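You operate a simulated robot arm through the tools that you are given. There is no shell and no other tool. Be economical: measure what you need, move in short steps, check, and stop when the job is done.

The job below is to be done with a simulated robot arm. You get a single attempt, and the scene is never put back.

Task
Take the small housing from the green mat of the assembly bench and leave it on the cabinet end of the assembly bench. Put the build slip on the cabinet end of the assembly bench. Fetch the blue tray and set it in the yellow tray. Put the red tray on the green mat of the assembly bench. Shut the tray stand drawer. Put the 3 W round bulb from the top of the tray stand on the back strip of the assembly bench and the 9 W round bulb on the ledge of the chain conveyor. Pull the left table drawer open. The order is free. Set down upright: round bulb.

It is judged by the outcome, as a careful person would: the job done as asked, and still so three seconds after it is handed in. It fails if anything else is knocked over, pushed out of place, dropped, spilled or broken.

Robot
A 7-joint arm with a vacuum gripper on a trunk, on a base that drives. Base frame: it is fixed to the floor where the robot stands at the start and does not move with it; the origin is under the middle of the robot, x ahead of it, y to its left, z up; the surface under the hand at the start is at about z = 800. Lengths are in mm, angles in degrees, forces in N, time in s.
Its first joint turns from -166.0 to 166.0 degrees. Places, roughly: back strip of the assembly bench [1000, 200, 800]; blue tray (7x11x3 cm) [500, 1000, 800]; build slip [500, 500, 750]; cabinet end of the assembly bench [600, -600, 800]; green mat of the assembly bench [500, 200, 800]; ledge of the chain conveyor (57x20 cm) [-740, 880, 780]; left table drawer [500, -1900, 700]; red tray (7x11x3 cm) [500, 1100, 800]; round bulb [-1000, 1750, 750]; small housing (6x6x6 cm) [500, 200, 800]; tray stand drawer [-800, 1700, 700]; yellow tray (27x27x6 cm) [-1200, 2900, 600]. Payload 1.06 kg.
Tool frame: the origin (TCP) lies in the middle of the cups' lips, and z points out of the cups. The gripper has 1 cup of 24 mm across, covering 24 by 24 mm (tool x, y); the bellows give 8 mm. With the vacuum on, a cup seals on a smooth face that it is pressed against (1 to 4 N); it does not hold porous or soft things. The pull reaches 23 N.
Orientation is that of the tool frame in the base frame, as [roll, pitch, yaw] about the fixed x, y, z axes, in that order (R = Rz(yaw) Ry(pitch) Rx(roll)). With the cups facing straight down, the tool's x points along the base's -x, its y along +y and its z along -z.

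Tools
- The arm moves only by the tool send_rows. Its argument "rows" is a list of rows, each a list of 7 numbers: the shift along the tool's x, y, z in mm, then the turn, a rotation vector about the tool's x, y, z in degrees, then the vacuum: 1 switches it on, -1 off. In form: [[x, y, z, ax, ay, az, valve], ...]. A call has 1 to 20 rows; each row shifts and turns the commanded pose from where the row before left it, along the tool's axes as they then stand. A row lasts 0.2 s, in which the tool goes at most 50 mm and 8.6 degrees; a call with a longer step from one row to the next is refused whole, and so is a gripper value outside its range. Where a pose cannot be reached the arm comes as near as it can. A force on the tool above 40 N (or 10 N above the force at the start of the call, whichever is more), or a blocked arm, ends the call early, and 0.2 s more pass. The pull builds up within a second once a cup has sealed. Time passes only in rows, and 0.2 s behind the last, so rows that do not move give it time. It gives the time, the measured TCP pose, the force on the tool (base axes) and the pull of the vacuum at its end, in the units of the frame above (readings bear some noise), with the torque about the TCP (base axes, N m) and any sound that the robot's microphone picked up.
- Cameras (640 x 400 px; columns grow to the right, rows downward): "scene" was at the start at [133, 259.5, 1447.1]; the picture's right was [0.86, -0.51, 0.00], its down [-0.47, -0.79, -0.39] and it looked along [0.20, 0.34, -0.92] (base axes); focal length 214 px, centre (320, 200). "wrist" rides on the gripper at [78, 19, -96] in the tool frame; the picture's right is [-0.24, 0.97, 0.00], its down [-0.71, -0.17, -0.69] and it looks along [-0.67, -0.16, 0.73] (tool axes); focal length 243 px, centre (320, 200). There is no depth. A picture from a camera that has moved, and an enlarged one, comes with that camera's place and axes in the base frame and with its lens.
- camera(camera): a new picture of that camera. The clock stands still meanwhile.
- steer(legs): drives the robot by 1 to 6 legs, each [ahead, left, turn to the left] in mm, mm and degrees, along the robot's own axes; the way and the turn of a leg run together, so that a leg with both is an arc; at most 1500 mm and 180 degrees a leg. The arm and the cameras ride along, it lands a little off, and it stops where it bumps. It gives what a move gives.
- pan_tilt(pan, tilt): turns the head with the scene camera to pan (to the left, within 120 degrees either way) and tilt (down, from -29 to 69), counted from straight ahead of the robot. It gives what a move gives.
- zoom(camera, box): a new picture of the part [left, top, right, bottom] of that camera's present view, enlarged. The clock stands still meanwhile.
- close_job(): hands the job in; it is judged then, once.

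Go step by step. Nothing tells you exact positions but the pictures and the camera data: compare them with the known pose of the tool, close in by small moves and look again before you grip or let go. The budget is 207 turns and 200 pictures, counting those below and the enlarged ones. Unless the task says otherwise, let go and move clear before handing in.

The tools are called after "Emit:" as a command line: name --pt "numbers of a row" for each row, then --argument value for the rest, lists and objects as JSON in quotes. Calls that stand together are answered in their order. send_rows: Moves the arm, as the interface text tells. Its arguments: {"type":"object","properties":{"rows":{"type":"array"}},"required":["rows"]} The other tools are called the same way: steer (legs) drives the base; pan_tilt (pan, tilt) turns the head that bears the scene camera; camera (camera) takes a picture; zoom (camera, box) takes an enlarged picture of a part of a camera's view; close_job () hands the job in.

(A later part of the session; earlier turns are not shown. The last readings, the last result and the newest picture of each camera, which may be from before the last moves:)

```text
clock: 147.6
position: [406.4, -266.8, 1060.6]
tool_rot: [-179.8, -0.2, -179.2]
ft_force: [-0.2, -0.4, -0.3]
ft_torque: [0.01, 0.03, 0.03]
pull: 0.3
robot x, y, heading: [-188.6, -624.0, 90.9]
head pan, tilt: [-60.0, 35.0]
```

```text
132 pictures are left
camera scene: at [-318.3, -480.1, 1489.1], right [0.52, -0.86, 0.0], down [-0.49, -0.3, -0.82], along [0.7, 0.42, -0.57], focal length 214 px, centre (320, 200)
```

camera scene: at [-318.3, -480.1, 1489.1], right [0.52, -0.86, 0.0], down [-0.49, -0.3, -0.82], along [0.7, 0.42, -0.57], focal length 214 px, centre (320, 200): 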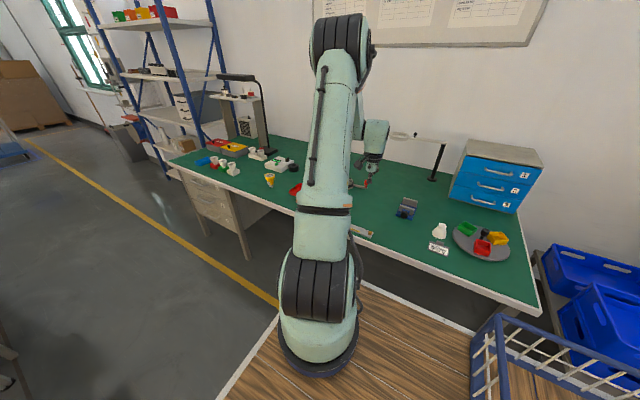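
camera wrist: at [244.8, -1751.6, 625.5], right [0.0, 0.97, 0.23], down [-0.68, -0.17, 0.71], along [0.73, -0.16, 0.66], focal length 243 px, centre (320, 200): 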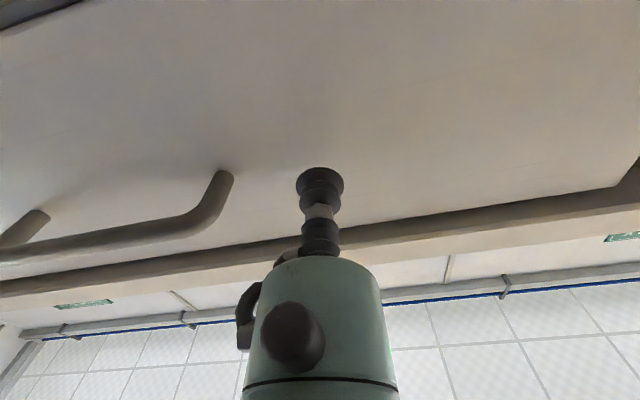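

Emit:
steer --legs '[[700, 0, -0.9], [705, 0, 0]]'

Emit:
camera --camera "scene"

Emit:
camera --camera "wrist"

```text
clock: 154.9
position: [388.8, 1136.6, 1058.6]
tool_rot: [-179.8, -0.4, -179.3]
ft_force: [0.8, -0.5, 0.6]
ft_torque: [-0.01, 0.01, -0.01]
pull: 0.2
robot x, y, heading: [-203.7, 786.8, 91.1]
head pan, tilt: [-60.0, 35.0]
```

```text
131 pictures are left
camera scene: at [-336.6, 924.9, 1489.1], right [0.51, -0.86, 0.0], down [-0.49, -0.3, -0.82], along [0.7, 0.42, -0.57], focal length 214 px, centre (320, 200)
```

scene: 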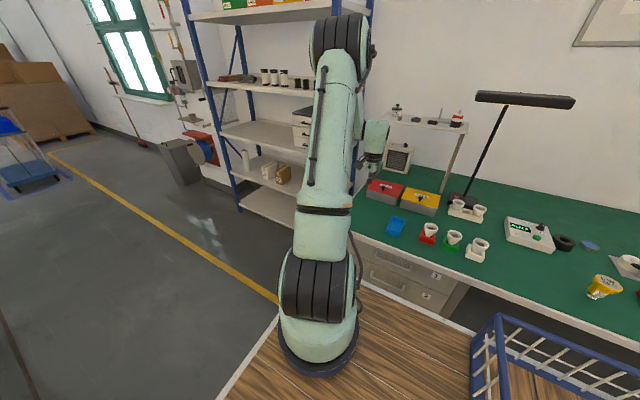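

```text
130 pictures are left
camera wrist: at [310.0, 1155.7, 1155.4], right [0.22, 0.97, 0.0], down [0.71, -0.16, 0.68], along [0.66, -0.16, -0.73], focal length 243 px, centre (320, 200)
```

wrist: 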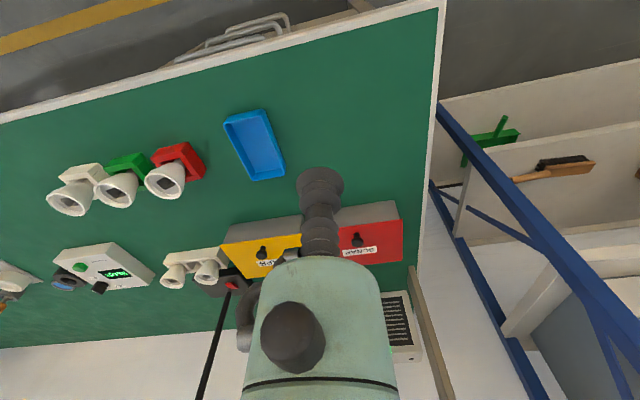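

Emit:
send_rows --pt "-19 -26 20 0 0 0 -1" --pt "-19 -26 20 0 0 0 -1" --pt "-19 -26 20 0 0 0 -1" --pt "-19 -26 20 0 0 0 -1" --pt "-19 -26 20 0 0 0 -1" --pt "0 0 45 0 0 0 -1" --pt "0 0 45 0 0 0 -1" --pt "0 0 10 0 0 0 -1"

Emit:
camera --camera "wrist"

```text
clock: 156.7
position: [484.4, 1006.7, 860.1]
tool_rot: [-179.7, -0.3, -179.2]
ft_force: [0.1, 0.4, 0.6]
ft_torque: [0.0, 0.01, -0.01]
pull: 0.1
robot x, y, heading: [-200.5, 781.8, 91.0]
head pan, tilt: [-60.0, 35.0]
```

```text
129 pictures are left
camera wrist: at [406.3, 1025.9, 955.6], right [0.22, 0.97, 0.0], down [0.71, -0.16, 0.68], along [0.66, -0.16, -0.73], focal length 243 px, centre (320, 200)
```

wrist: 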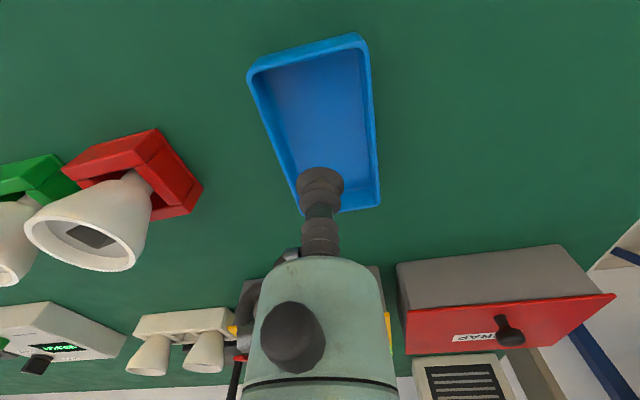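

Emit:
send_rows --pt "2 0 25 0 0 0 1" --pt "2 0 17 0 0 0 1" --pt "0 0 8 0 0 0 1" --pt "0 0 4 0 0 0 1" --pt "0 0 3 0 0 0 1" --pt "0 0 0 0 0 0 1" --pt "0 0 0 0 0 0 1"

```text
clock: 158.3
position: [480.2, 1007.5, 803.1]
tool_rot: [-179.7, -0.1, -179.3]
ft_force: [-0.4, 0.4, 9.5]
ft_torque: [0.03, -0.07, -0.01]
pull: 22.7
robot x, y, heading: [-205.5, 784.1, 90.8]
head pan, tilt: [-60.0, 35.0]
```

Sealed. I'll lift the blue tray, retract it over the aisle and swing it to the front.

Emit:
send_rows --pt "0 0 -8 0 0 0 1" --pt "0 0 -20 0 0 0 1" --pt "0 0 -30 0 0 0 1" --pt "0 0 -35 0 0 0 1" --pt "5 0 -35 0 0 0 1" --pt "20 0 -30 0 0 0 1" --pt "30 0 -20 0 0 0 1" --pt "35 0 -20 0 0 0 1" --pt "35 0 -20 0 0 0 1" --pt "35 0 0 0 0 0 1" --pt "35 0 0 0 0 0 1" --pt "20 0 0 0 0 0 1"

Emit:
pan_tilt --pan 80 --tilt 30

Emit:
camera --camera "scene"

Emit:
pan_tilt --pan 30 --tilt 25

Emit:
camera --camera "scene"

```text
clock: 160.9
position: [266.2, 1005.5, 1022.7]
tool_rot: [-179.8, -0.3, -179.3]
ft_force: [0.7, -0.2, -1.7]
ft_torque: [0.01, 0.01, 0.03]
pull: 22.8
robot x, y, heading: [-208.1, 783.8, 90.9]
head pan, tilt: [-60.0, 35.0]
```

```text
clock: 163.1
position: [266.0, 1004.7, 1022.1]
tool_rot: [-179.9, -0.3, -179.2]
ft_force: [0.1, 0.1, -0.7]
ft_torque: [0.01, 0.01, -0.02]
pull: 23.1
robot x, y, heading: [-205.7, 782.6, 91.1]
head pan, tilt: [80.0, 30.0]
```

```text
128 pictures are left
camera scene: at [-501.5, 893.8, 1496.9], right [0.16, 0.99, 0.0], down [0.49, -0.08, -0.87], along [-0.86, 0.14, -0.5], focal length 214 px, centre (320, 200)
```

scene: 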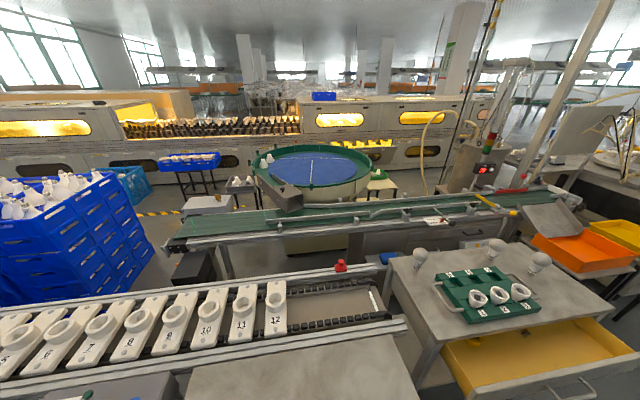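

```text
clock: 164.3
position: [265.3, 1005.1, 1021.8]
tool_rot: [-179.8, -0.3, -179.2]
ft_force: [0.2, -0.3, -1.0]
ft_torque: [0.01, -0.01, -0.01]
pull: 22.7
robot x, y, heading: [-204.4, 784.7, 91.2]
head pan, tilt: [30.0, 25.0]
```

```text
127 pictures are left
camera scene: at [-459.7, 958.5, 1504.9], right [0.86, 0.52, 0.0], down [0.22, -0.36, -0.91], along [-0.47, 0.78, -0.42], focal length 214 px, centre (320, 200)
```

scene: 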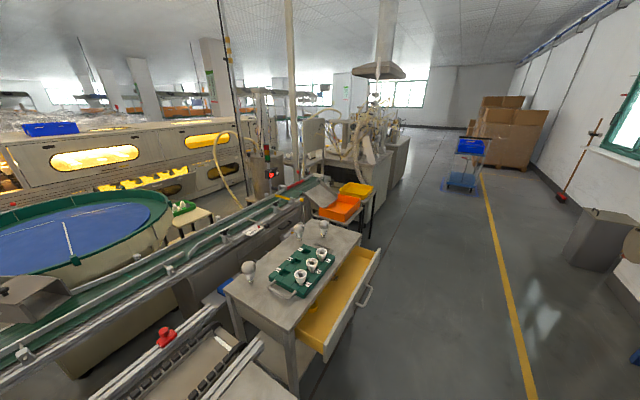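

Emit:
zoom --camera "scene" --box '[220, 170, 400, 310]'

Emit:
zoom --camera "scene" --box '[230, 210, 350, 300]'

```text
2.86 times, centred on (310, 240) of scene
camera zoom: at [-459.7, 958.5, 1504.9], right [0.86, 0.52, 0.0], down [0.22, -0.36, -0.91], along [-0.47, 0.78, -0.42], focal length 613 px, centre (349, 86)
```

zoom: 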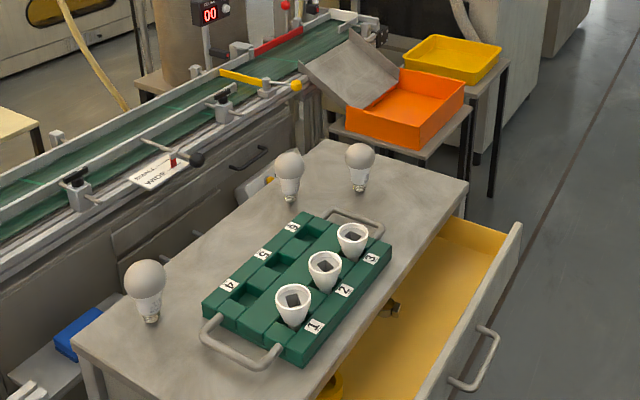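

```text
4.44 times, centred on (290, 255) of scene
camera zoom: at [-459.7, 958.5, 1504.9], right [0.86, 0.52, 0.0], down [0.22, -0.36, -0.91], along [-0.47, 0.78, -0.42], focal length 953 px, centre (453, -44)
```

zoom: 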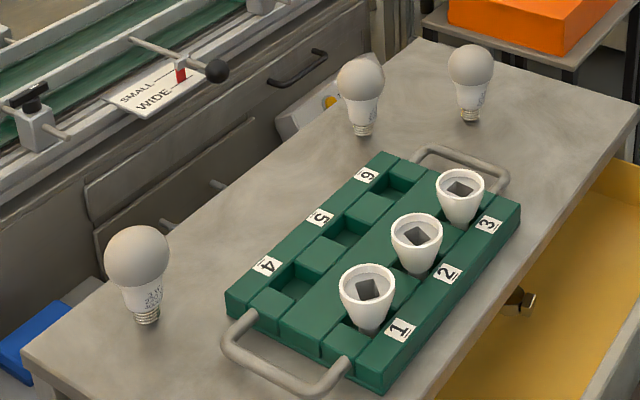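

The bulbs stand upright on the tray stand. I'll swing the held tray to the front, then drive up the aisle toward the yellow tray.

Emit:
send_rows --pt "1 20 0 0 0 -2.5 1" --pt "2 40 0 0 0 -5 1" --pt "2.4 46 0 0 0 -5.7 1" --pt "2.4 46 0 0 0 -5.7 1" --pt "2.4 46 0 0 0 -5.7 1" --pt "2.4 46 0 0 0 -5.7 1" --pt "2.4 46 0 0 0 -5.7 1" --pt "2.4 46 0 0 0 -5.7 1" --pt "2.4 46 0 0 0 -5.7 1" --pt "2.4 46 0 0 0 -5.7 1" --pt "2.4 46 0 0 0 -5.7 1" --pt "2.4 46 0 0 0 -5.7 1" --pt "2.4 46 0 0 0 -5.7 1" --pt "2.4 46 0 0 0 -5.7 1" --pt "2.4 46 0 0 0 -5.7 1" --pt "2 40 0 0 0 -5 1" --pt "1 20 0 0 0 -2.5 1"

Emit:
steer --legs '[[900, 0, -1.1], [900, 0, 0]]'

Emit:
pan_tilt --pan 75 --tilt 35

Emit:
camera --camera "scene"

```text
clock: 167.9
position: [-197.6, 1459.8, 1023.5]
tool_rot: [179.7, -0.1, -90.2]
ft_force: [-0.2, 0.1, -1.2]
ft_torque: [-0.02, 0.0, 0.02]
pull: 23.1
robot x, y, heading: [-207.4, 781.8, 91.1]
head pan, tilt: [30.0, 25.0]
```

```text
clock: 177.0
position: [-219.4, 3260.6, 1023.2]
tool_rot: [179.6, -0.2, -90.3]
ft_force: [0.0, -0.2, -1.3]
ft_torque: [0.02, 0.02, -0.02]
pull: 23.6
robot x, y, heading: [-226.8, 2581.3, 90.9]
head pan, tilt: [30.0, 25.0]
```

```text
clock: 178.1
position: [-218.6, 3261.1, 1023.9]
tool_rot: [179.7, -0.2, -90.4]
ft_force: [0.0, -0.5, -0.8]
ft_torque: [-0.02, 0.01, 0.01]
pull: 22.9
robot x, y, heading: [-228.9, 2585.0, 90.8]
head pan, tilt: [75.0, 35.0]
```

```text
124 pictures are left
camera scene: at [-520.7, 2701.7, 1489.1], right [0.24, 0.97, 0.0], down [0.56, -0.14, -0.82], along [-0.79, 0.2, -0.57], focal length 214 px, centre (320, 200)
```

scene: 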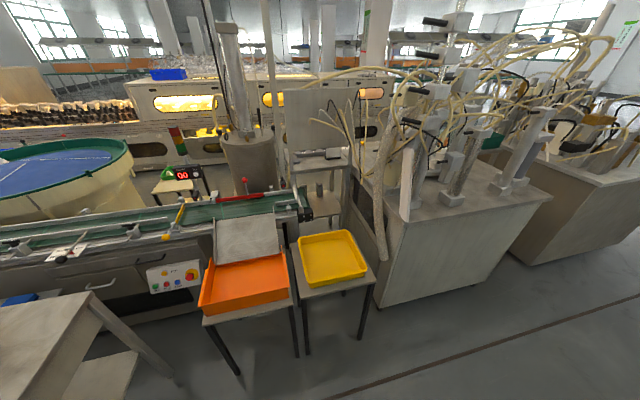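

Yellow tray is at about (-1218, 2943). I'll shift the base left and swing the arm to the left.

Emit:
steer --legs '[[60, 300, -0.8]]'

Emit:
send_rows --pt "1 20 0 0 0 -2.5 1" --pt "2 40 0 0 0 -5 1" --pt "2.4 46 0 0 0 -5.7 1" --pt "2.4 46 0 0 0 -5.7 1" --pt "2.4 46 0 0 0 -5.7 1" --pt "2.4 46 0 0 0 -5.7 1" --pt "2.4 46 0 0 0 -5.7 1" --pt "2.4 46 0 0 0 -5.7 1" --pt "2.4 46 0 0 0 -5.7 1" --pt "2.4 46 0 0 0 -5.7 1" --pt "2.4 46 0 0 0 -5.7 1" --pt "2.4 46 0 0 0 -5.7 1" --pt "2.4 46 0 0 0 -5.7 1" --pt "2.4 46 0 0 0 -5.7 1" --pt "2.4 46 0 0 0 -5.7 1" --pt "2 40 0 0 0 -5 1" --pt "1 20 0 0 0 -2.5 1"

Emit:
camera --camera "scene"

Emit:
camera --camera "wrist"

```text
clock: 180.2
position: [-509.9, 3317.8, 1022.7]
tool_rot: [179.7, -0.3, -91.0]
ft_force: [0.4, -1.4, -1.5]
ft_torque: [-0.01, -0.02, -0.01]
pull: 23.0
robot x, y, heading: [-528.8, 2639.7, 90.3]
head pan, tilt: [75.0, 35.0]
```

```text
clock: 183.8
position: [-980.6, 2868.1, 1029.3]
tool_rot: [179.8, 0.2, -1.9]
ft_force: [-0.3, 0.7, -1.5]
ft_torque: [-0.04, 0.01, 0.04]
pull: 22.6
robot x, y, heading: [-526.9, 2639.6, 90.0]
head pan, tilt: [75.0, 35.0]
```

```text
123 pictures are left
camera scene: at [-819.3, 2763.3, 1489.1], right [0.26, 0.97, 0.0], down [0.55, -0.15, -0.82], along [-0.79, 0.21, -0.57], focal length 214 px, centre (320, 200)
```

scene: 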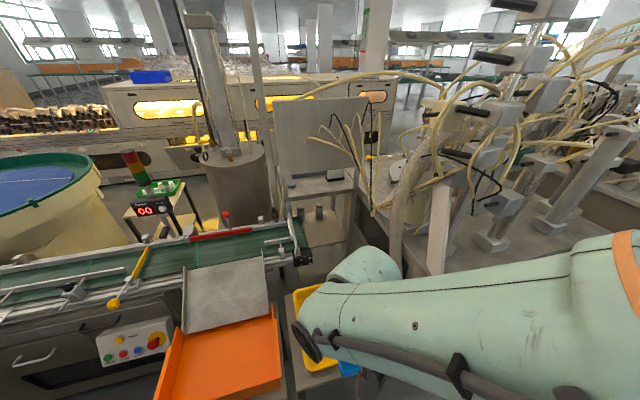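

```text
122 pictures are left
camera wrist: at [-902.3, 2848.1, 1122.7], right [-0.27, -0.96, 0.0], down [-0.7, 0.2, 0.69], along [-0.66, 0.18, -0.73], focal length 243 px, centre (320, 200)
```

wrist: 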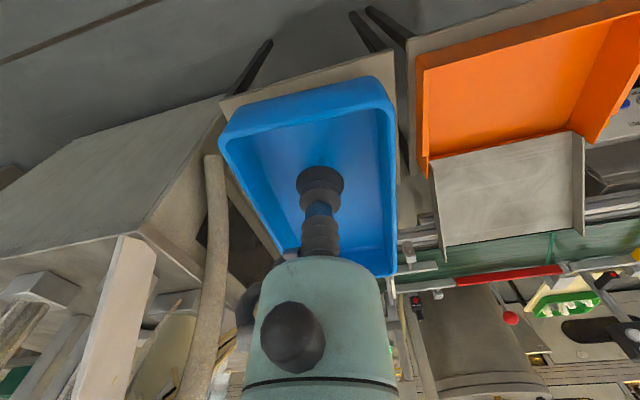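

Emit:
send_rows --pt "-28 -7 0 0 0 0 1" --pt "-28 -7 0 0 0 0 1" --pt "-28 -7 0 0 0 0 1" --pt "-28 -7 0 0 0 0 1" --pt "-28 -7 0 0 0 0 1" --pt "-28 -7 0 0 0 0 1" --pt "-29 -7 0 0 0 0 1" --pt "-29 -7 0 0 0 0 1" --pt "0 0 40 0 0 0 1" --pt "0 0 40 0 0 0 1" --pt "0 0 40 0 0 0 1"

Emit:
camera --camera "scene"

Emit:
camera --camera "wrist"

```text
clock: 186.2
position: [-1204.0, 2932.0, 908.8]
tool_rot: [179.9, 0.3, -1.8]
ft_force: [0.5, 0.7, -1.0]
ft_torque: [0.04, -0.02, 0.01]
pull: 23.0
robot x, y, heading: [-524.7, 2642.8, 90.3]
head pan, tilt: [75.0, 35.0]
```

```text
121 pictures are left
camera scene: at [-819.1, 2762.9, 1489.1], right [0.26, 0.97, 0.0], down [0.55, -0.15, -0.82], along [-0.79, 0.21, -0.57], focal length 214 px, centre (320, 200)
```

scene: 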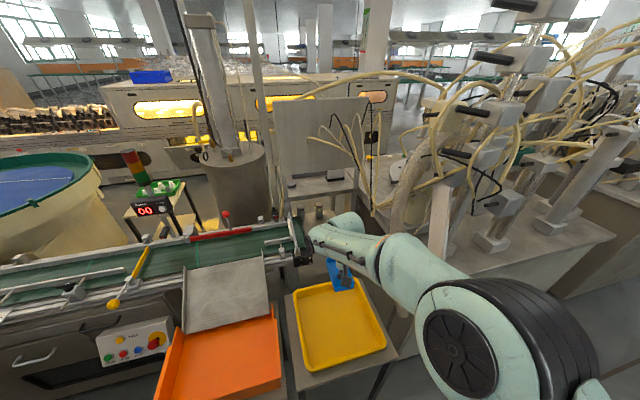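

```text
120 pictures are left
camera wrist: at [-1126.6, 2912.3, 1004.4], right [-0.27, -0.96, 0.0], down [-0.7, 0.2, 0.69], along [-0.66, 0.18, -0.73], focal length 243 px, centre (320, 200)
```

wrist: 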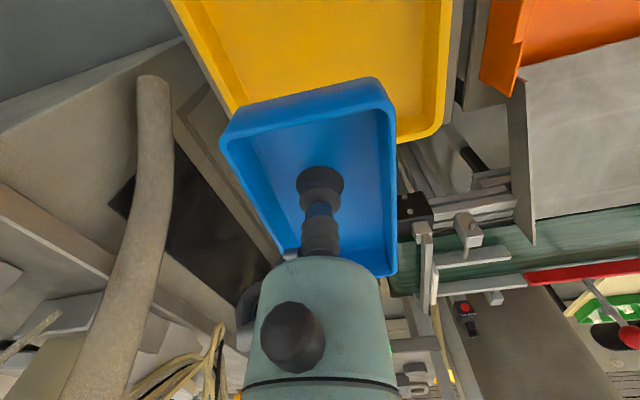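

Emit:
send_rows --pt "0 4 40 0 0 0 1" --pt "0 4 40 0 0 0 1" --pt "0 0 40 0 0 0 1" --pt "0 0 40 0 0 0 1" --pt "0 0 30 0 0 0 1" --pt "0 0 30 0 0 0 1"

Emit:
camera --camera "scene"

Emit:
camera --camera "wrist"

```text
clock: 187.6
position: [-1204.9, 2925.4, 689.1]
tool_rot: [179.8, 0.4, -2.0]
ft_force: [-0.2, -0.3, -0.4]
ft_torque: [-0.01, -0.02, -0.02]
pull: 23.0
robot x, y, heading: [-527.8, 2642.6, 90.2]
head pan, tilt: [75.0, 35.0]
```

```text
119 pictures are left
camera scene: at [-819.3, 2762.9, 1489.1], right [0.26, 0.97, 0.0], down [0.55, -0.15, -0.82], along [-0.79, 0.21, -0.57], focal length 214 px, centre (320, 200)
```

scene: 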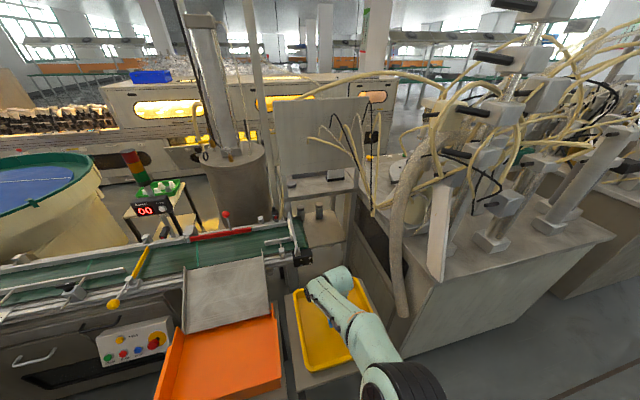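

```text
118 pictures are left
camera wrist: at [-1128.5, 2904.2, 783.4], right [-0.27, -0.96, 0.0], down [-0.7, 0.2, 0.69], along [-0.66, 0.18, -0.72], focal length 243 px, centre (320, 200)
```

wrist: 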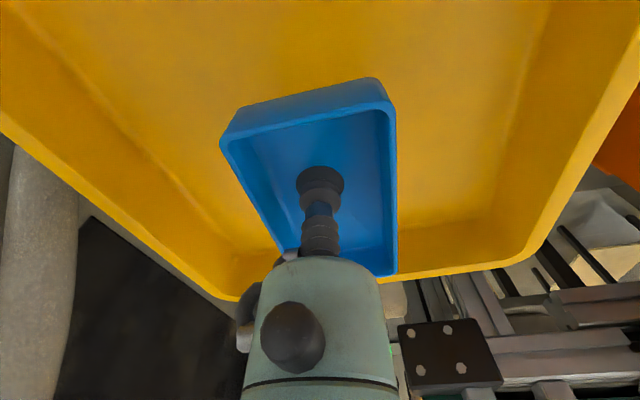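

Emit:
send_rows --pt "0 0 30 0 0 0 1" --pt "0 0 20 0 0 0 1" --pt "0 0 10 0 0 0 1" --pt "0 0 6 0 0 0 1"

Emit:
camera --camera "wrist"

```text
clock: 188.6
position: [-1190.9, 2921.5, 627.5]
tool_rot: [179.8, 0.5, -2.1]
ft_force: [-7.0, -1.6, 18.2]
ft_torque: [0.03, -0.09, -0.07]
pull: 22.9
out of reach, approached as far as the arm can: row 1, 2, 3
robot x, y, heading: [-524.5, 2639.1, 90.0]
head pan, tilt: [75.0, 35.0]
```

```text
117 pictures are left
camera wrist: at [-1114.4, 2901.2, 721.2], right [-0.27, -0.96, 0.0], down [-0.7, 0.2, 0.69], along [-0.67, 0.18, -0.72], focal length 243 px, centre (320, 200)
```

wrist: 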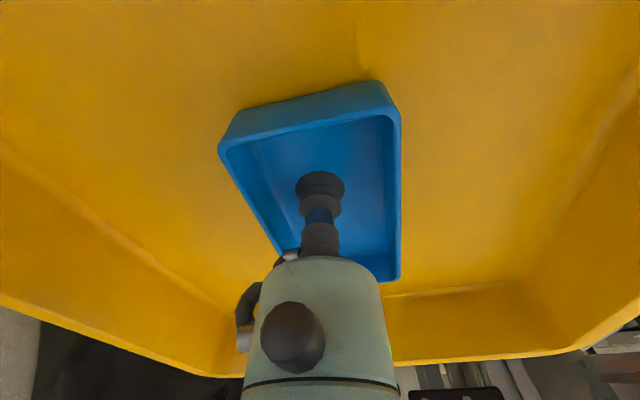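

Contact at the tray floor, so I'll ease off, release and rise.

Emit:
send_rows --pt "0 0 -3 0 0 0 1" --pt "0 0 0 0 0 0 -1" --pt "0 0 0 0 0 0 -1" --pt "0 0 0 0 0 0 -1" --pt "0 0 0 0 0 0 -1" --pt "0 0 -6 0 0 0 -1" --pt "0 0 -20 0 0 0 -1" --pt "0 0 -40 0 0 0 -1" --pt "0 0 -45 0 0 0 -1" --pt "0 0 -45 0 0 0 -1" --pt "0 0 -45 0 0 0 -1" --pt "0 0 -45 0 0 0 -1" --pt "0 0 -45 0 0 0 -1" --pt "0 0 -45 0 0 0 -1" --pt "0 0 -45 0 0 0 -1"

Emit:
camera --camera "wrist"

Emit:
camera --camera "scene"

```text
clock: 191.8
position: [-1190.2, 2921.7, 1008.2]
tool_rot: [179.7, 0.2, -1.9]
ft_force: [0.4, -0.4, -0.8]
ft_torque: [0.0, 0.0, -0.01]
pull: 0.2
robot x, y, heading: [-522.4, 2637.8, 90.1]
head pan, tilt: [75.0, 35.0]
```

```text
116 pictures are left
camera wrist: at [-1113.5, 2901.7, 1103.2], right [-0.27, -0.96, 0.0], down [-0.7, 0.2, 0.69], along [-0.66, 0.18, -0.73], focal length 243 px, centre (320, 200)
```

wrist: 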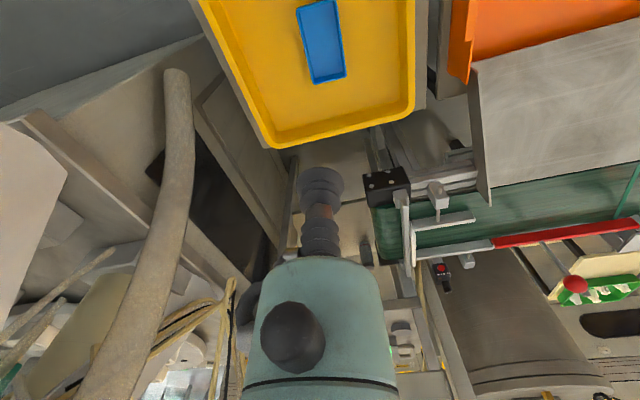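

```text
115 pictures are left
camera scene: at [-819.6, 2763.1, 1489.0], right [0.26, 0.97, 0.0], down [0.55, -0.15, -0.82], along [-0.79, 0.21, -0.57], focal length 214 px, centre (320, 200)
```

scene: 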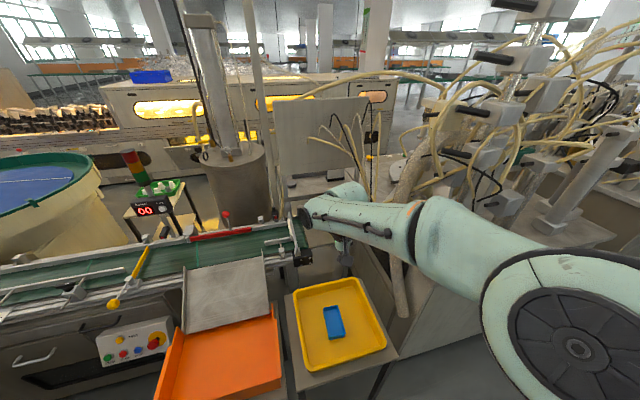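

Blue tray sits in the yellow tray. I'll retract and go back to the tray stand to read the bulbs.

Emit:
send_rows --pt "40 5 -5 0 0 0 -1" --pt "40 5 -5 0 0 0 -1" --pt "40 5 -5 0 0 0 -1" --pt "40 5 -5 0 0 0 -1" --pt "40 5 -5 0 0 0 -1" --pt "30 5 -5 0 0 0 -1"

Emit:
steer --legs '[[0, -180, 0], [-1110, 0, 0]]'

Emit:
pan_tilt --pan 95 --tilt 40

Emit:
camera --camera "scene"

Emit:
camera --camera "wrist"

```text
clock: 193.2
position: [-963.4, 2885.5, 1037.3]
tool_rot: [179.8, 0.3, -1.9]
ft_force: [-0.2, 0.4, -0.3]
ft_torque: [-0.02, 0.01, 0.01]
pull: 0.1
robot x, y, heading: [-525.8, 2640.9, 90.5]
head pan, tilt: [75.0, 35.0]
```

```text
clock: 199.9
position: [-778.3, 1776.3, 1036.3]
tool_rot: [179.9, 0.3, -1.5]
ft_force: [-0.8, -0.1, -0.7]
ft_torque: [-0.02, -0.01, -0.01]
pull: 0.0
robot x, y, heading: [-338.8, 1537.7, 90.6]
head pan, tilt: [75.0, 35.0]
```

```text
clock: 200.8
position: [-777.5, 1776.5, 1036.7]
tool_rot: [179.8, 0.3, -1.7]
ft_force: [-0.6, -1.0, 0.3]
ft_torque: [-0.03, 0.02, 0.01]
pull: 0.0
robot x, y, heading: [-341.7, 1538.1, 90.7]
head pan, tilt: [95.0, 40.0]
```

```text
114 pictures are left
camera scene: at [-633.6, 1625.3, 1481.5], right [-0.1, 1.0, 0.0], down [0.64, 0.06, -0.77], along [-0.76, -0.07, -0.64], focal length 214 px, centre (320, 200)
```

scene: 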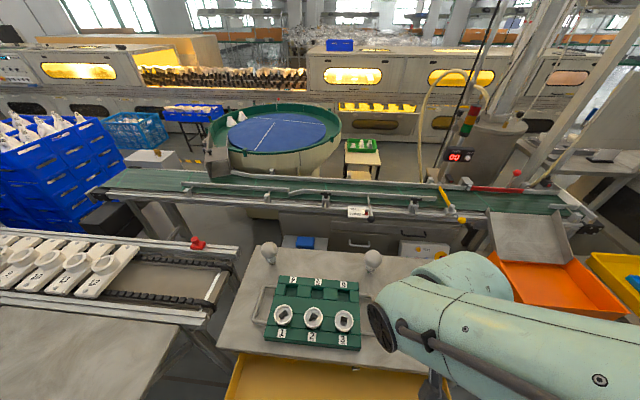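

```text
113 pictures are left
camera wrist: at [-700.6, 1756.4, 1131.9], right [-0.26, -0.96, 0.0], down [-0.7, 0.19, 0.69], along [-0.66, 0.18, -0.73], focal length 243 px, centre (320, 200)
```

wrist: 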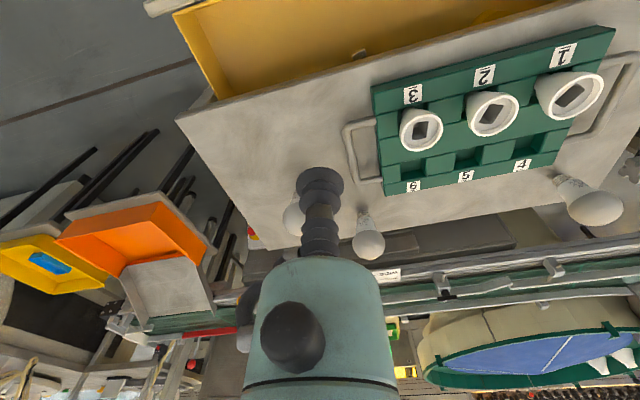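

Emit:
zoom --camera "scene" --box '[245, 230, 295, 275]'

Emit:
zoom --camera "scene" --box '[350, 240, 400, 285]'

Emit:
zoom --camera "wrist" --box '[270, 190, 400, 270]'

```text
8.89 times, centred on (270, 252) of scene
camera zoom: at [-633.6, 1625.3, 1481.5], right [-0.1, 1.0, 0.0], down [0.64, 0.06, -0.77], along [-0.76, -0.07, -0.64], focal length 1906 px, centre (764, -267)
```

zoom: 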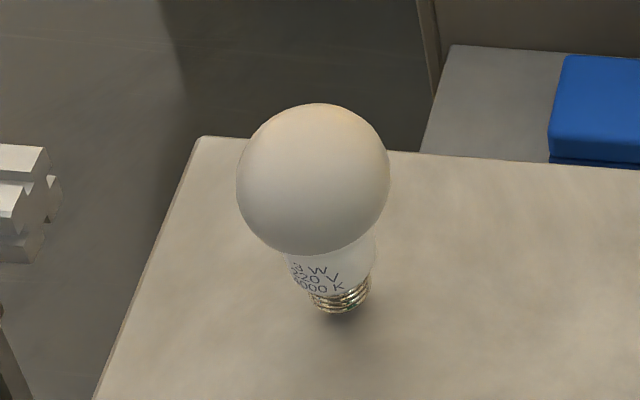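

```text
8.89 times, centred on (375, 262) of scene
camera zoom: at [-633.6, 1625.3, 1481.5], right [-0.1, 1.0, 0.0], down [0.64, 0.06, -0.77], along [-0.76, -0.07, -0.64], focal length 1906 px, centre (-169, -356)
```

zoom: 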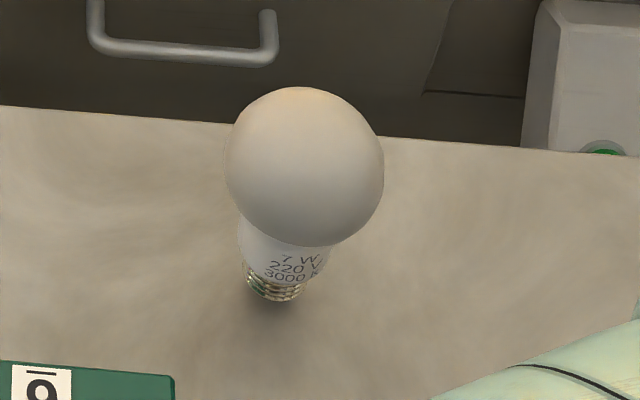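

```text
4.92 times, centred on (335, 230) of wrist
camera zoom: at [-700.6, 1756.4, 1131.9], right [-0.26, -0.96, 0.0], down [-0.7, 0.19, 0.69], along [-0.66, 0.18, -0.73], focal length 1194 px, centre (246, 52)
```

zoom: 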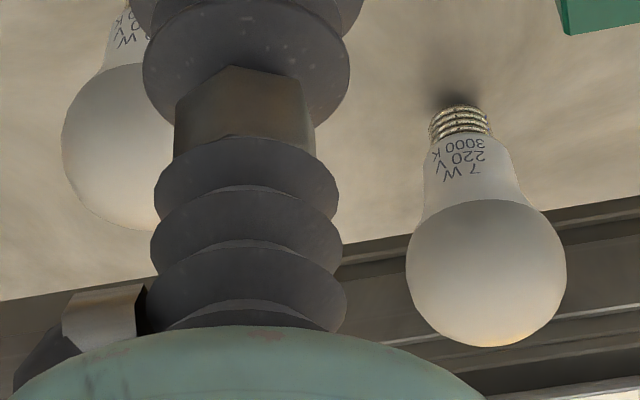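

One bulb is 7 W; the others need a better angle. I'll back up so the labels face the camera.

Emit:
steer --legs '[[-470, -20, -0.7]]'

Emit:
pan_tilt --pan 55 --tilt 35

Emit:
camera --camera "scene"

Emit:
camera --camera "wrist"

```text
clock: 203.5
position: [-753.8, 1316.2, 1036.7]
tool_rot: [179.8, 0.3, -2.4]
ft_force: [-0.5, 0.7, 0.8]
ft_torque: [0.0, -0.01, 0.02]
pull: 0.0
robot x, y, heading: [-321.3, 1067.4, 89.8]
head pan, tilt: [95.0, 40.0]
```

```text
clock: 204.6
position: [-753.4, 1315.2, 1037.2]
tool_rot: [179.8, 0.3, -2.5]
ft_force: [0.6, 0.0, -1.1]
ft_torque: [0.03, 0.01, 0.0]
pull: 0.0
robot x, y, heading: [-321.5, 1069.4, 89.6]
head pan, tilt: [55.0, 35.0]
```

```text
109 pictures are left
camera scene: at [-598.6, 1220.2, 1489.1], right [0.58, 0.82, 0.0], down [0.47, -0.33, -0.82], along [-0.67, 0.47, -0.57], focal length 214 px, centre (320, 200)
```

scene: 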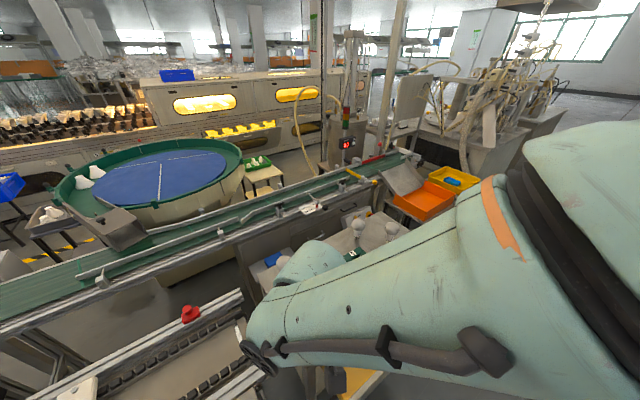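

```text
108 pictures are left
camera wrist: at [-676.7, 1294.5, 1131.9], right [-0.28, -0.96, 0.0], down [-0.7, 0.2, 0.69], along [-0.66, 0.19, -0.73], focal length 243 px, centre (320, 200)
```

wrist: 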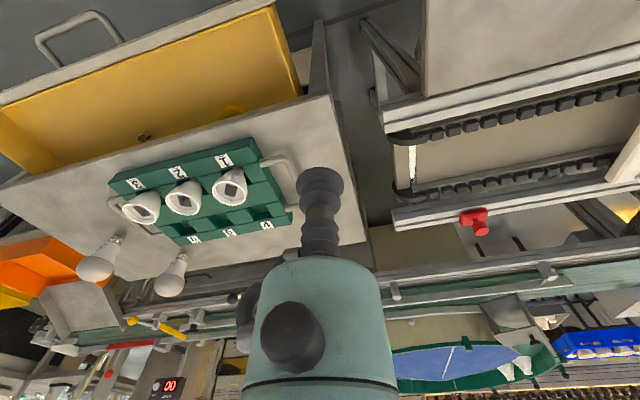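

Emit:
zoom --camera "scene" --box '[340, 205, 410, 255]'

Emit:
zoom --camera "wrist" --box '[70, 220, 130, 290]'

```text
8.00 times, centred on (375, 230) of scene
camera zoom: at [-598.6, 1220.2, 1489.1], right [0.58, 0.82, 0.0], down [0.47, -0.33, -0.82], along [-0.67, 0.47, -0.57], focal length 1716 px, centre (-120, -40)
```

zoom: 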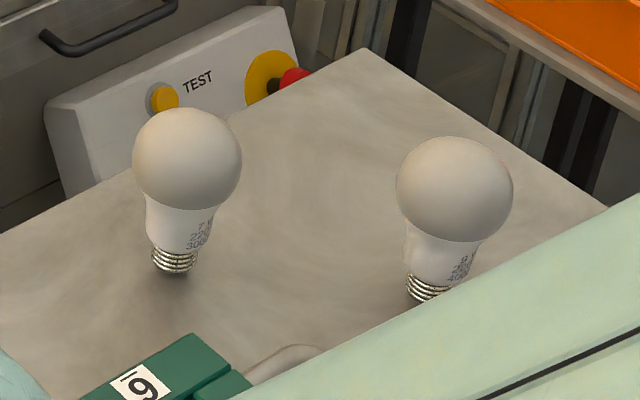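

```text
5.71 times, centred on (100, 255) of wrist
camera zoom: at [-676.7, 1294.5, 1131.9], right [-0.28, -0.96, 0.0], down [-0.7, 0.2, 0.69], along [-0.66, 0.19, -0.73], focal length 1386 px, centre (1577, -114)
```

zoom: 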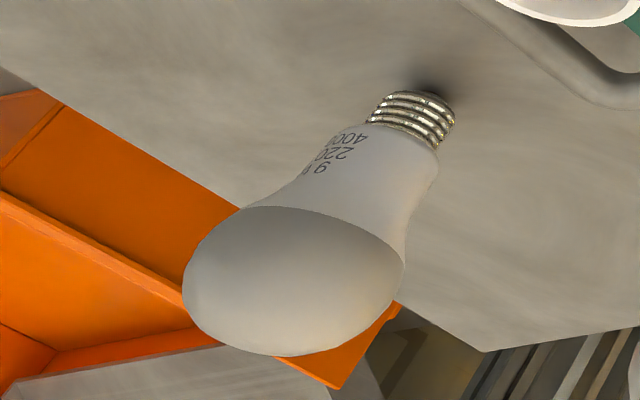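

The 9 W bulb is the far one near (-985, 1873), and the near one should be the 3 W. First I'll shut the drawer, so I'm repositioning for a horizontal push.

Emit:
steer --legs '[[400, -190, 0.4]]'

Emit:
camera --camera "wrist"

Emit:
pan_tilt --pan 80 --tilt 45

Emit:
camera --camera "scene"

```text
clock: 207.3
position: [-566.6, 1710.7, 1035.9]
tool_rot: [179.8, 0.4, -1.9]
ft_force: [-0.5, -0.9, -0.5]
ft_torque: [0.01, -0.02, 0.03]
pull: 0.1
robot x, y, heading: [-130.8, 1468.7, 90.3]
head pan, tilt: [55.0, 35.0]
```

```text
105 pictures are left
camera wrist: at [-489.4, 1691.5, 1131.9], right [-0.27, -0.96, 0.0], down [-0.7, 0.2, 0.69], along [-0.66, 0.18, -0.73], focal length 243 px, centre (320, 200)
```

wrist: 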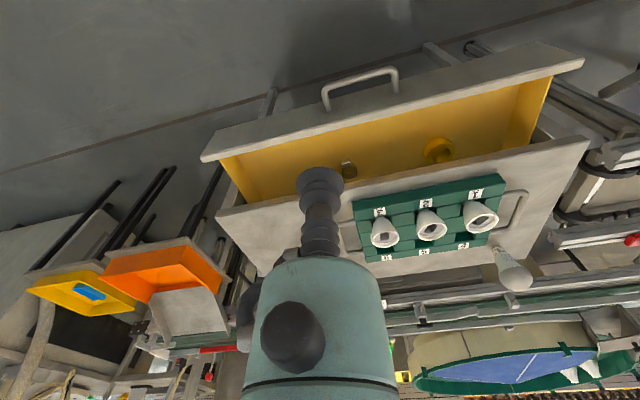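

```text
clock: 208.2
position: [-567.6, 1710.2, 1036.7]
tool_rot: [179.7, 0.4, -2.0]
ft_force: [-0.7, 0.6, 0.5]
ft_torque: [0.02, -0.04, 0.02]
pull: 0.0
robot x, y, heading: [-132.7, 1468.0, 90.2]
head pan, tilt: [80.0, 45.0]
```

```text
104 pictures are left
camera scene: at [-418.4, 1581.6, 1474.3], right [0.17, 0.99, 0.0], down [0.7, -0.12, -0.71], along [-0.7, 0.12, -0.71], focal length 214 px, centre (320, 200)
```

scene: 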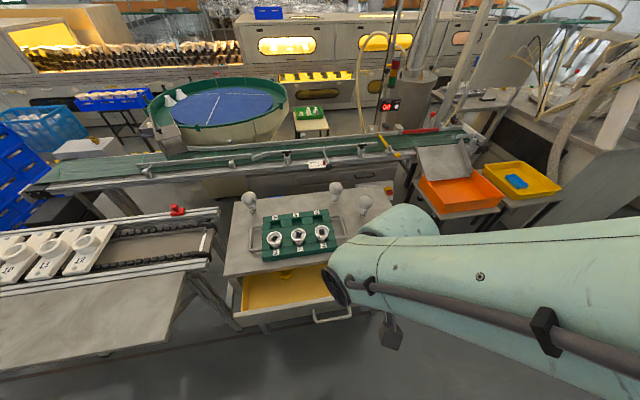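

Emit:
steer --legs '[[0, -130, 0]]'

Emit:
send_rows --pt "-35 -18 0 0 0 0 -1" --pt "-35 -18 0 0 0 0 -1" --pt "-35 -18 0 0 0 0 -1" --pt "-25 -16 0 0 0 0 -1" --pt "0 0 35 0 0 0 -1" --pt "0 0 0 0 -8.2 0 -1" --pt "0 0 0 0 -8.2 0 -1" --pt "0 0 0 0 -8.2 0 -1" --pt "0 0 0 0 -8.2 0 -1" --pt "0 0 0 0 -8.2 0 -1" --pt "0 0 0 0 -8.2 0 -1" --pt "0 0 0 0 -8.2 0 -1" --pt "0 0 0 0 -8.2 0 -1" --pt "0 0 0 0 -8.2 0 -1" --pt "0 0 0 0 -8.2 0 -1" --pt "0 0 0 0 -8.2 0 -1"

Emit:
camera --camera "scene"

Emit:
camera --camera "wrist"

```text
clock: 209.5
position: [-435.8, 1712.9, 1037.6]
tool_rot: [179.8, 0.3, -1.9]
ft_force: [0.0, -0.1, 0.0]
ft_torque: [-0.01, 0.02, 0.02]
pull: 0.1
robot x, y, heading: [-1.3, 1469.3, 90.2]
head pan, tilt: [80.0, 45.0]
```

```text
clock: 212.9
position: [-562.6, 1786.1, 1002.1]
tool_rot: [16.1, 89.4, -165.9]
ft_force: [-0.2, 1.2, 0.2]
ft_torque: [0.0, -0.06, 0.02]
pull: 0.0
robot x, y, heading: [2.4, 1468.0, 90.1]
head pan, tilt: [80.0, 45.0]
```

```text
103 pictures are left
camera scene: at [-286.7, 1582.0, 1474.3], right [0.17, 0.99, 0.0], down [0.7, -0.12, -0.71], along [-0.7, 0.12, -0.71], focal length 214 px, centre (320, 200)
```

scene: 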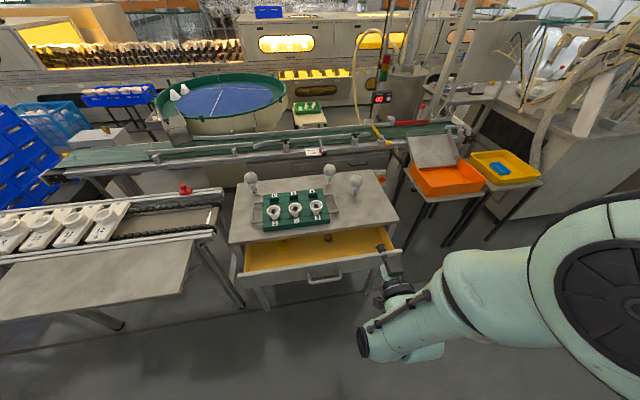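

```text
102 pictures are left
camera wrist: at [-469.3, 1764.7, 922.9], right [-0.03, -0.97, 0.24], down [0.7, 0.15, 0.7], along [-0.72, 0.19, 0.67], focal length 243 px, centre (320, 200)
```

wrist: 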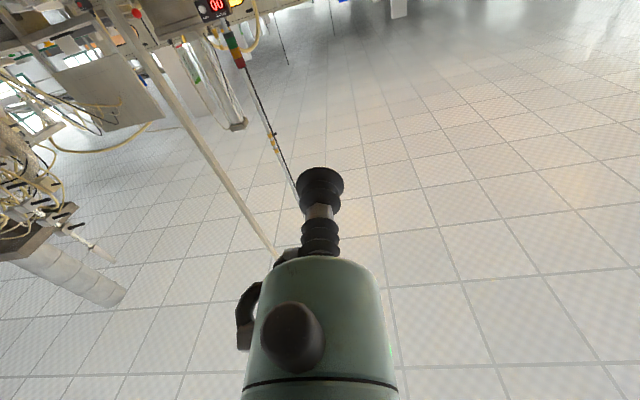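

Emit:
send_rows --pt "43 0 0 0 0 0 -1" --pt "43 0 0 0 0 0 -1" --pt "43 0 0 0 0 0 -1" --pt "43 0 0 0 0 0 -1" --pt "43 0 0 0 0 0 -1" --pt "43 0 0 0 0 0 -1" --pt "43 0 0 0 0 0 -1"

Emit:
camera --camera "scene"

Emit:
camera --camera "wrist"

```text
clock: 214.5
position: [-566.7, 1785.0, 701.0]
tool_rot: [18.6, 89.4, -163.3]
ft_force: [-0.7, -0.6, -0.7]
ft_torque: [0.03, 0.0, -0.01]
pull: 0.0
robot x, y, heading: [1.9, 1470.6, 90.2]
head pan, tilt: [80.0, 45.0]
```

```text
101 pictures are left
camera scene: at [-286.9, 1582.1, 1474.3], right [0.17, 0.99, 0.0], down [0.7, -0.12, -0.71], along [-0.7, 0.12, -0.71], focal length 214 px, centre (320, 200)
```

scene: 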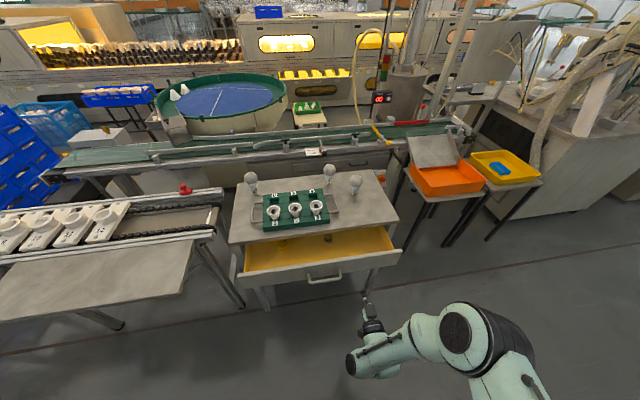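

```text
100 pictures are left
camera wrist: at [-472.7, 1764.5, 621.9], right [-0.03, -0.97, 0.24], down [0.7, 0.15, 0.7], along [-0.72, 0.19, 0.67], focal length 243 px, centre (320, 200)
```

wrist: 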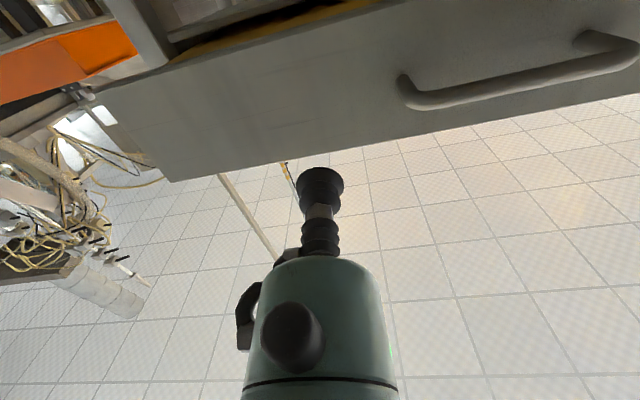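

Emit:
send_rows --pt "10 0 30 0 0 0 -1" --pt "0 0 30 0 0 0 -1" --pt "0 0 10 0 0 0 -1" --pt "0 0 8 0 0 0 -1" --pt "0 0 8 0 0 0 -1" --pt "0 0 8 0 0 0 -1" --pt "0 0 10 0 0 0 -1"

Emit:
zoom --camera "scene" --box '[220, 160, 440, 330]'

```text
clock: 216.1
position: [-669.9, 1788.5, 693.0]
tool_rot: [20.8, 89.4, -161.1]
ft_force: [0.5, -0.6, 0.3]
ft_torque: [0.0, -0.04, 0.02]
pull: 0.1
robot x, y, heading: [0.1, 1468.6, 90.5]
head pan, tilt: [80.0, 45.0]
```

```text
2.35 times, centred on (330, 245) of scene
camera zoom: at [-286.9, 1582.2, 1474.2], right [0.17, 0.99, 0.0], down [0.7, -0.12, -0.71], along [-0.7, 0.12, -0.71], focal length 505 px, centre (296, 94)
```

zoom: 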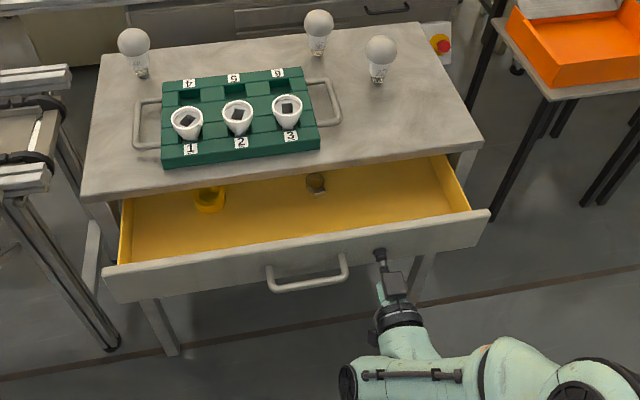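

Emit:
send_rows --pt "0 0 6 0 0 0 -1" --pt "0 0 8 0 0 0 -1" --pt "0 0 8 0 0 0 -1" --pt "0 0 8 0 0 0 -1" --pt "0 0 8 0 0 0 -1" --pt "0 0 8 0 0 0 -1"

Emit:
zoom --camera "scene" --box '[220, 160, 440, 330]'

```text
clock: 217.5
position: [-715.5, 1790.9, 693.4]
tool_rot: [21.0, 89.5, -160.9]
ft_force: [0.5, 0.2, 0.0]
ft_torque: [0.01, 0.01, 0.03]
pull: 0.1
robot x, y, heading: [3.2, 1471.9, 90.2]
head pan, tilt: [80.0, 45.0]
```

```text
2.35 times, centred on (330, 245) of scene
camera zoom: at [-286.9, 1582.2, 1474.3], right [0.17, 0.99, 0.0], down [0.7, -0.12, -0.71], along [-0.7, 0.12, -0.71], focal length 505 px, centre (296, 94)
```

zoom: 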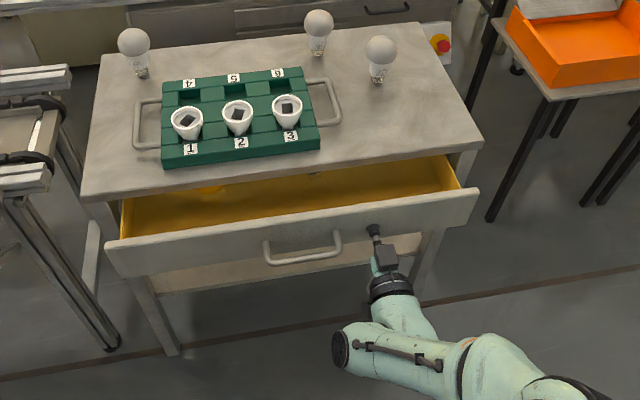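

The drawer is sliding in, so I'll keep pushing.

Emit:
send_rows --pt "0 0 8 0 0 0 -1" --pt "0 0 10 0 0 0 -1" --pt "0 0 10 0 0 0 -1" --pt "0 0 10 0 0 0 -1" --pt "0 0 10 0 0 0 -1" --pt "0 0 10 0 0 0 -1" --pt "0 0 8 0 0 0 -1"

Emit:
zoom --camera "scene" --box '[220, 160, 440, 330]'

```text
clock: 218.9
position: [-809.5, 1815.8, 772.1]
tool_rot: [2.2, 85.1, 179.1]
ft_force: [46.9, 8.7, -20.3]
ft_torque: [0.23, 0.43, 0.29]
pull: 0.0
robot x, y, heading: [2.1, 1466.7, 90.2]
head pan, tilt: [80.0, 45.0]
stopped in row 6: the force on the tool passed its limit at 192 N (the readings are from after the stop); the commanded pose is now the measured one
```

```text
2.35 times, centred on (330, 245) of scene
camera zoom: at [-285.4, 1582.1, 1474.4], right [0.17, 0.99, 0.0], down [0.7, -0.12, -0.71], along [-0.7, 0.12, -0.71], focal length 505 px, centre (296, 94)
```

zoom: 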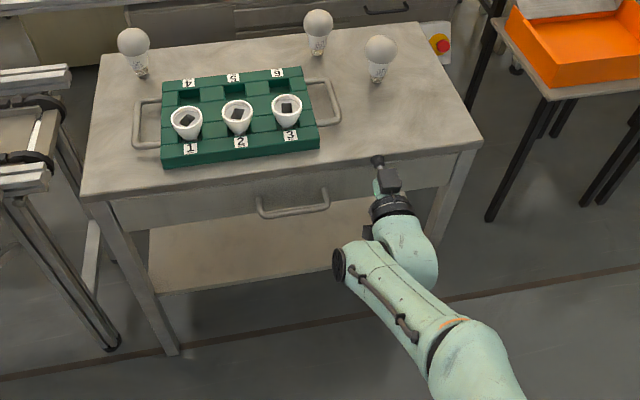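

The drawer is now shut; the tool slid up at the end against the front, but nothing on the stand moved. I'll back away.

Emit:
send_rows --pt "0 0 -5 0 0 0 -1" --pt "0 0 -15 0 0 0 -1" --pt "0 0 -30 0 0 0 -1" --pt "0 0 -40 0 0 0 -1" --pt "0 0 -40 0 0 0 -1" --pt "0 0 -40 0 0 0 -1"

Emit:
zoom --camera "scene" --box '[220, 160, 440, 330]'

```text
clock: 220.3
position: [-641.7, 1805.0, 760.2]
tool_rot: [0.1, 84.9, 177.4]
ft_force: [-0.1, -0.6, -0.6]
ft_torque: [0.01, 0.02, 0.02]
pull: 0.1
robot x, y, heading: [-0.1, 1468.6, 90.1]
head pan, tilt: [80.0, 45.0]
```

```text
2.35 times, centred on (330, 245) of scene
camera zoom: at [-286.6, 1582.0, 1474.2], right [0.17, 0.99, 0.0], down [0.7, -0.12, -0.71], along [-0.7, 0.12, -0.71], focal length 505 px, centre (296, 94)
```

zoom: 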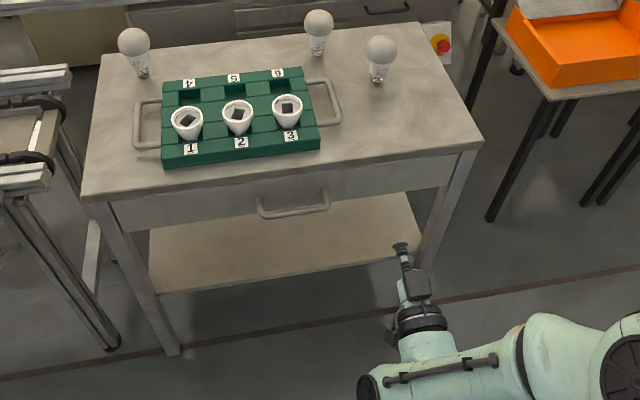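

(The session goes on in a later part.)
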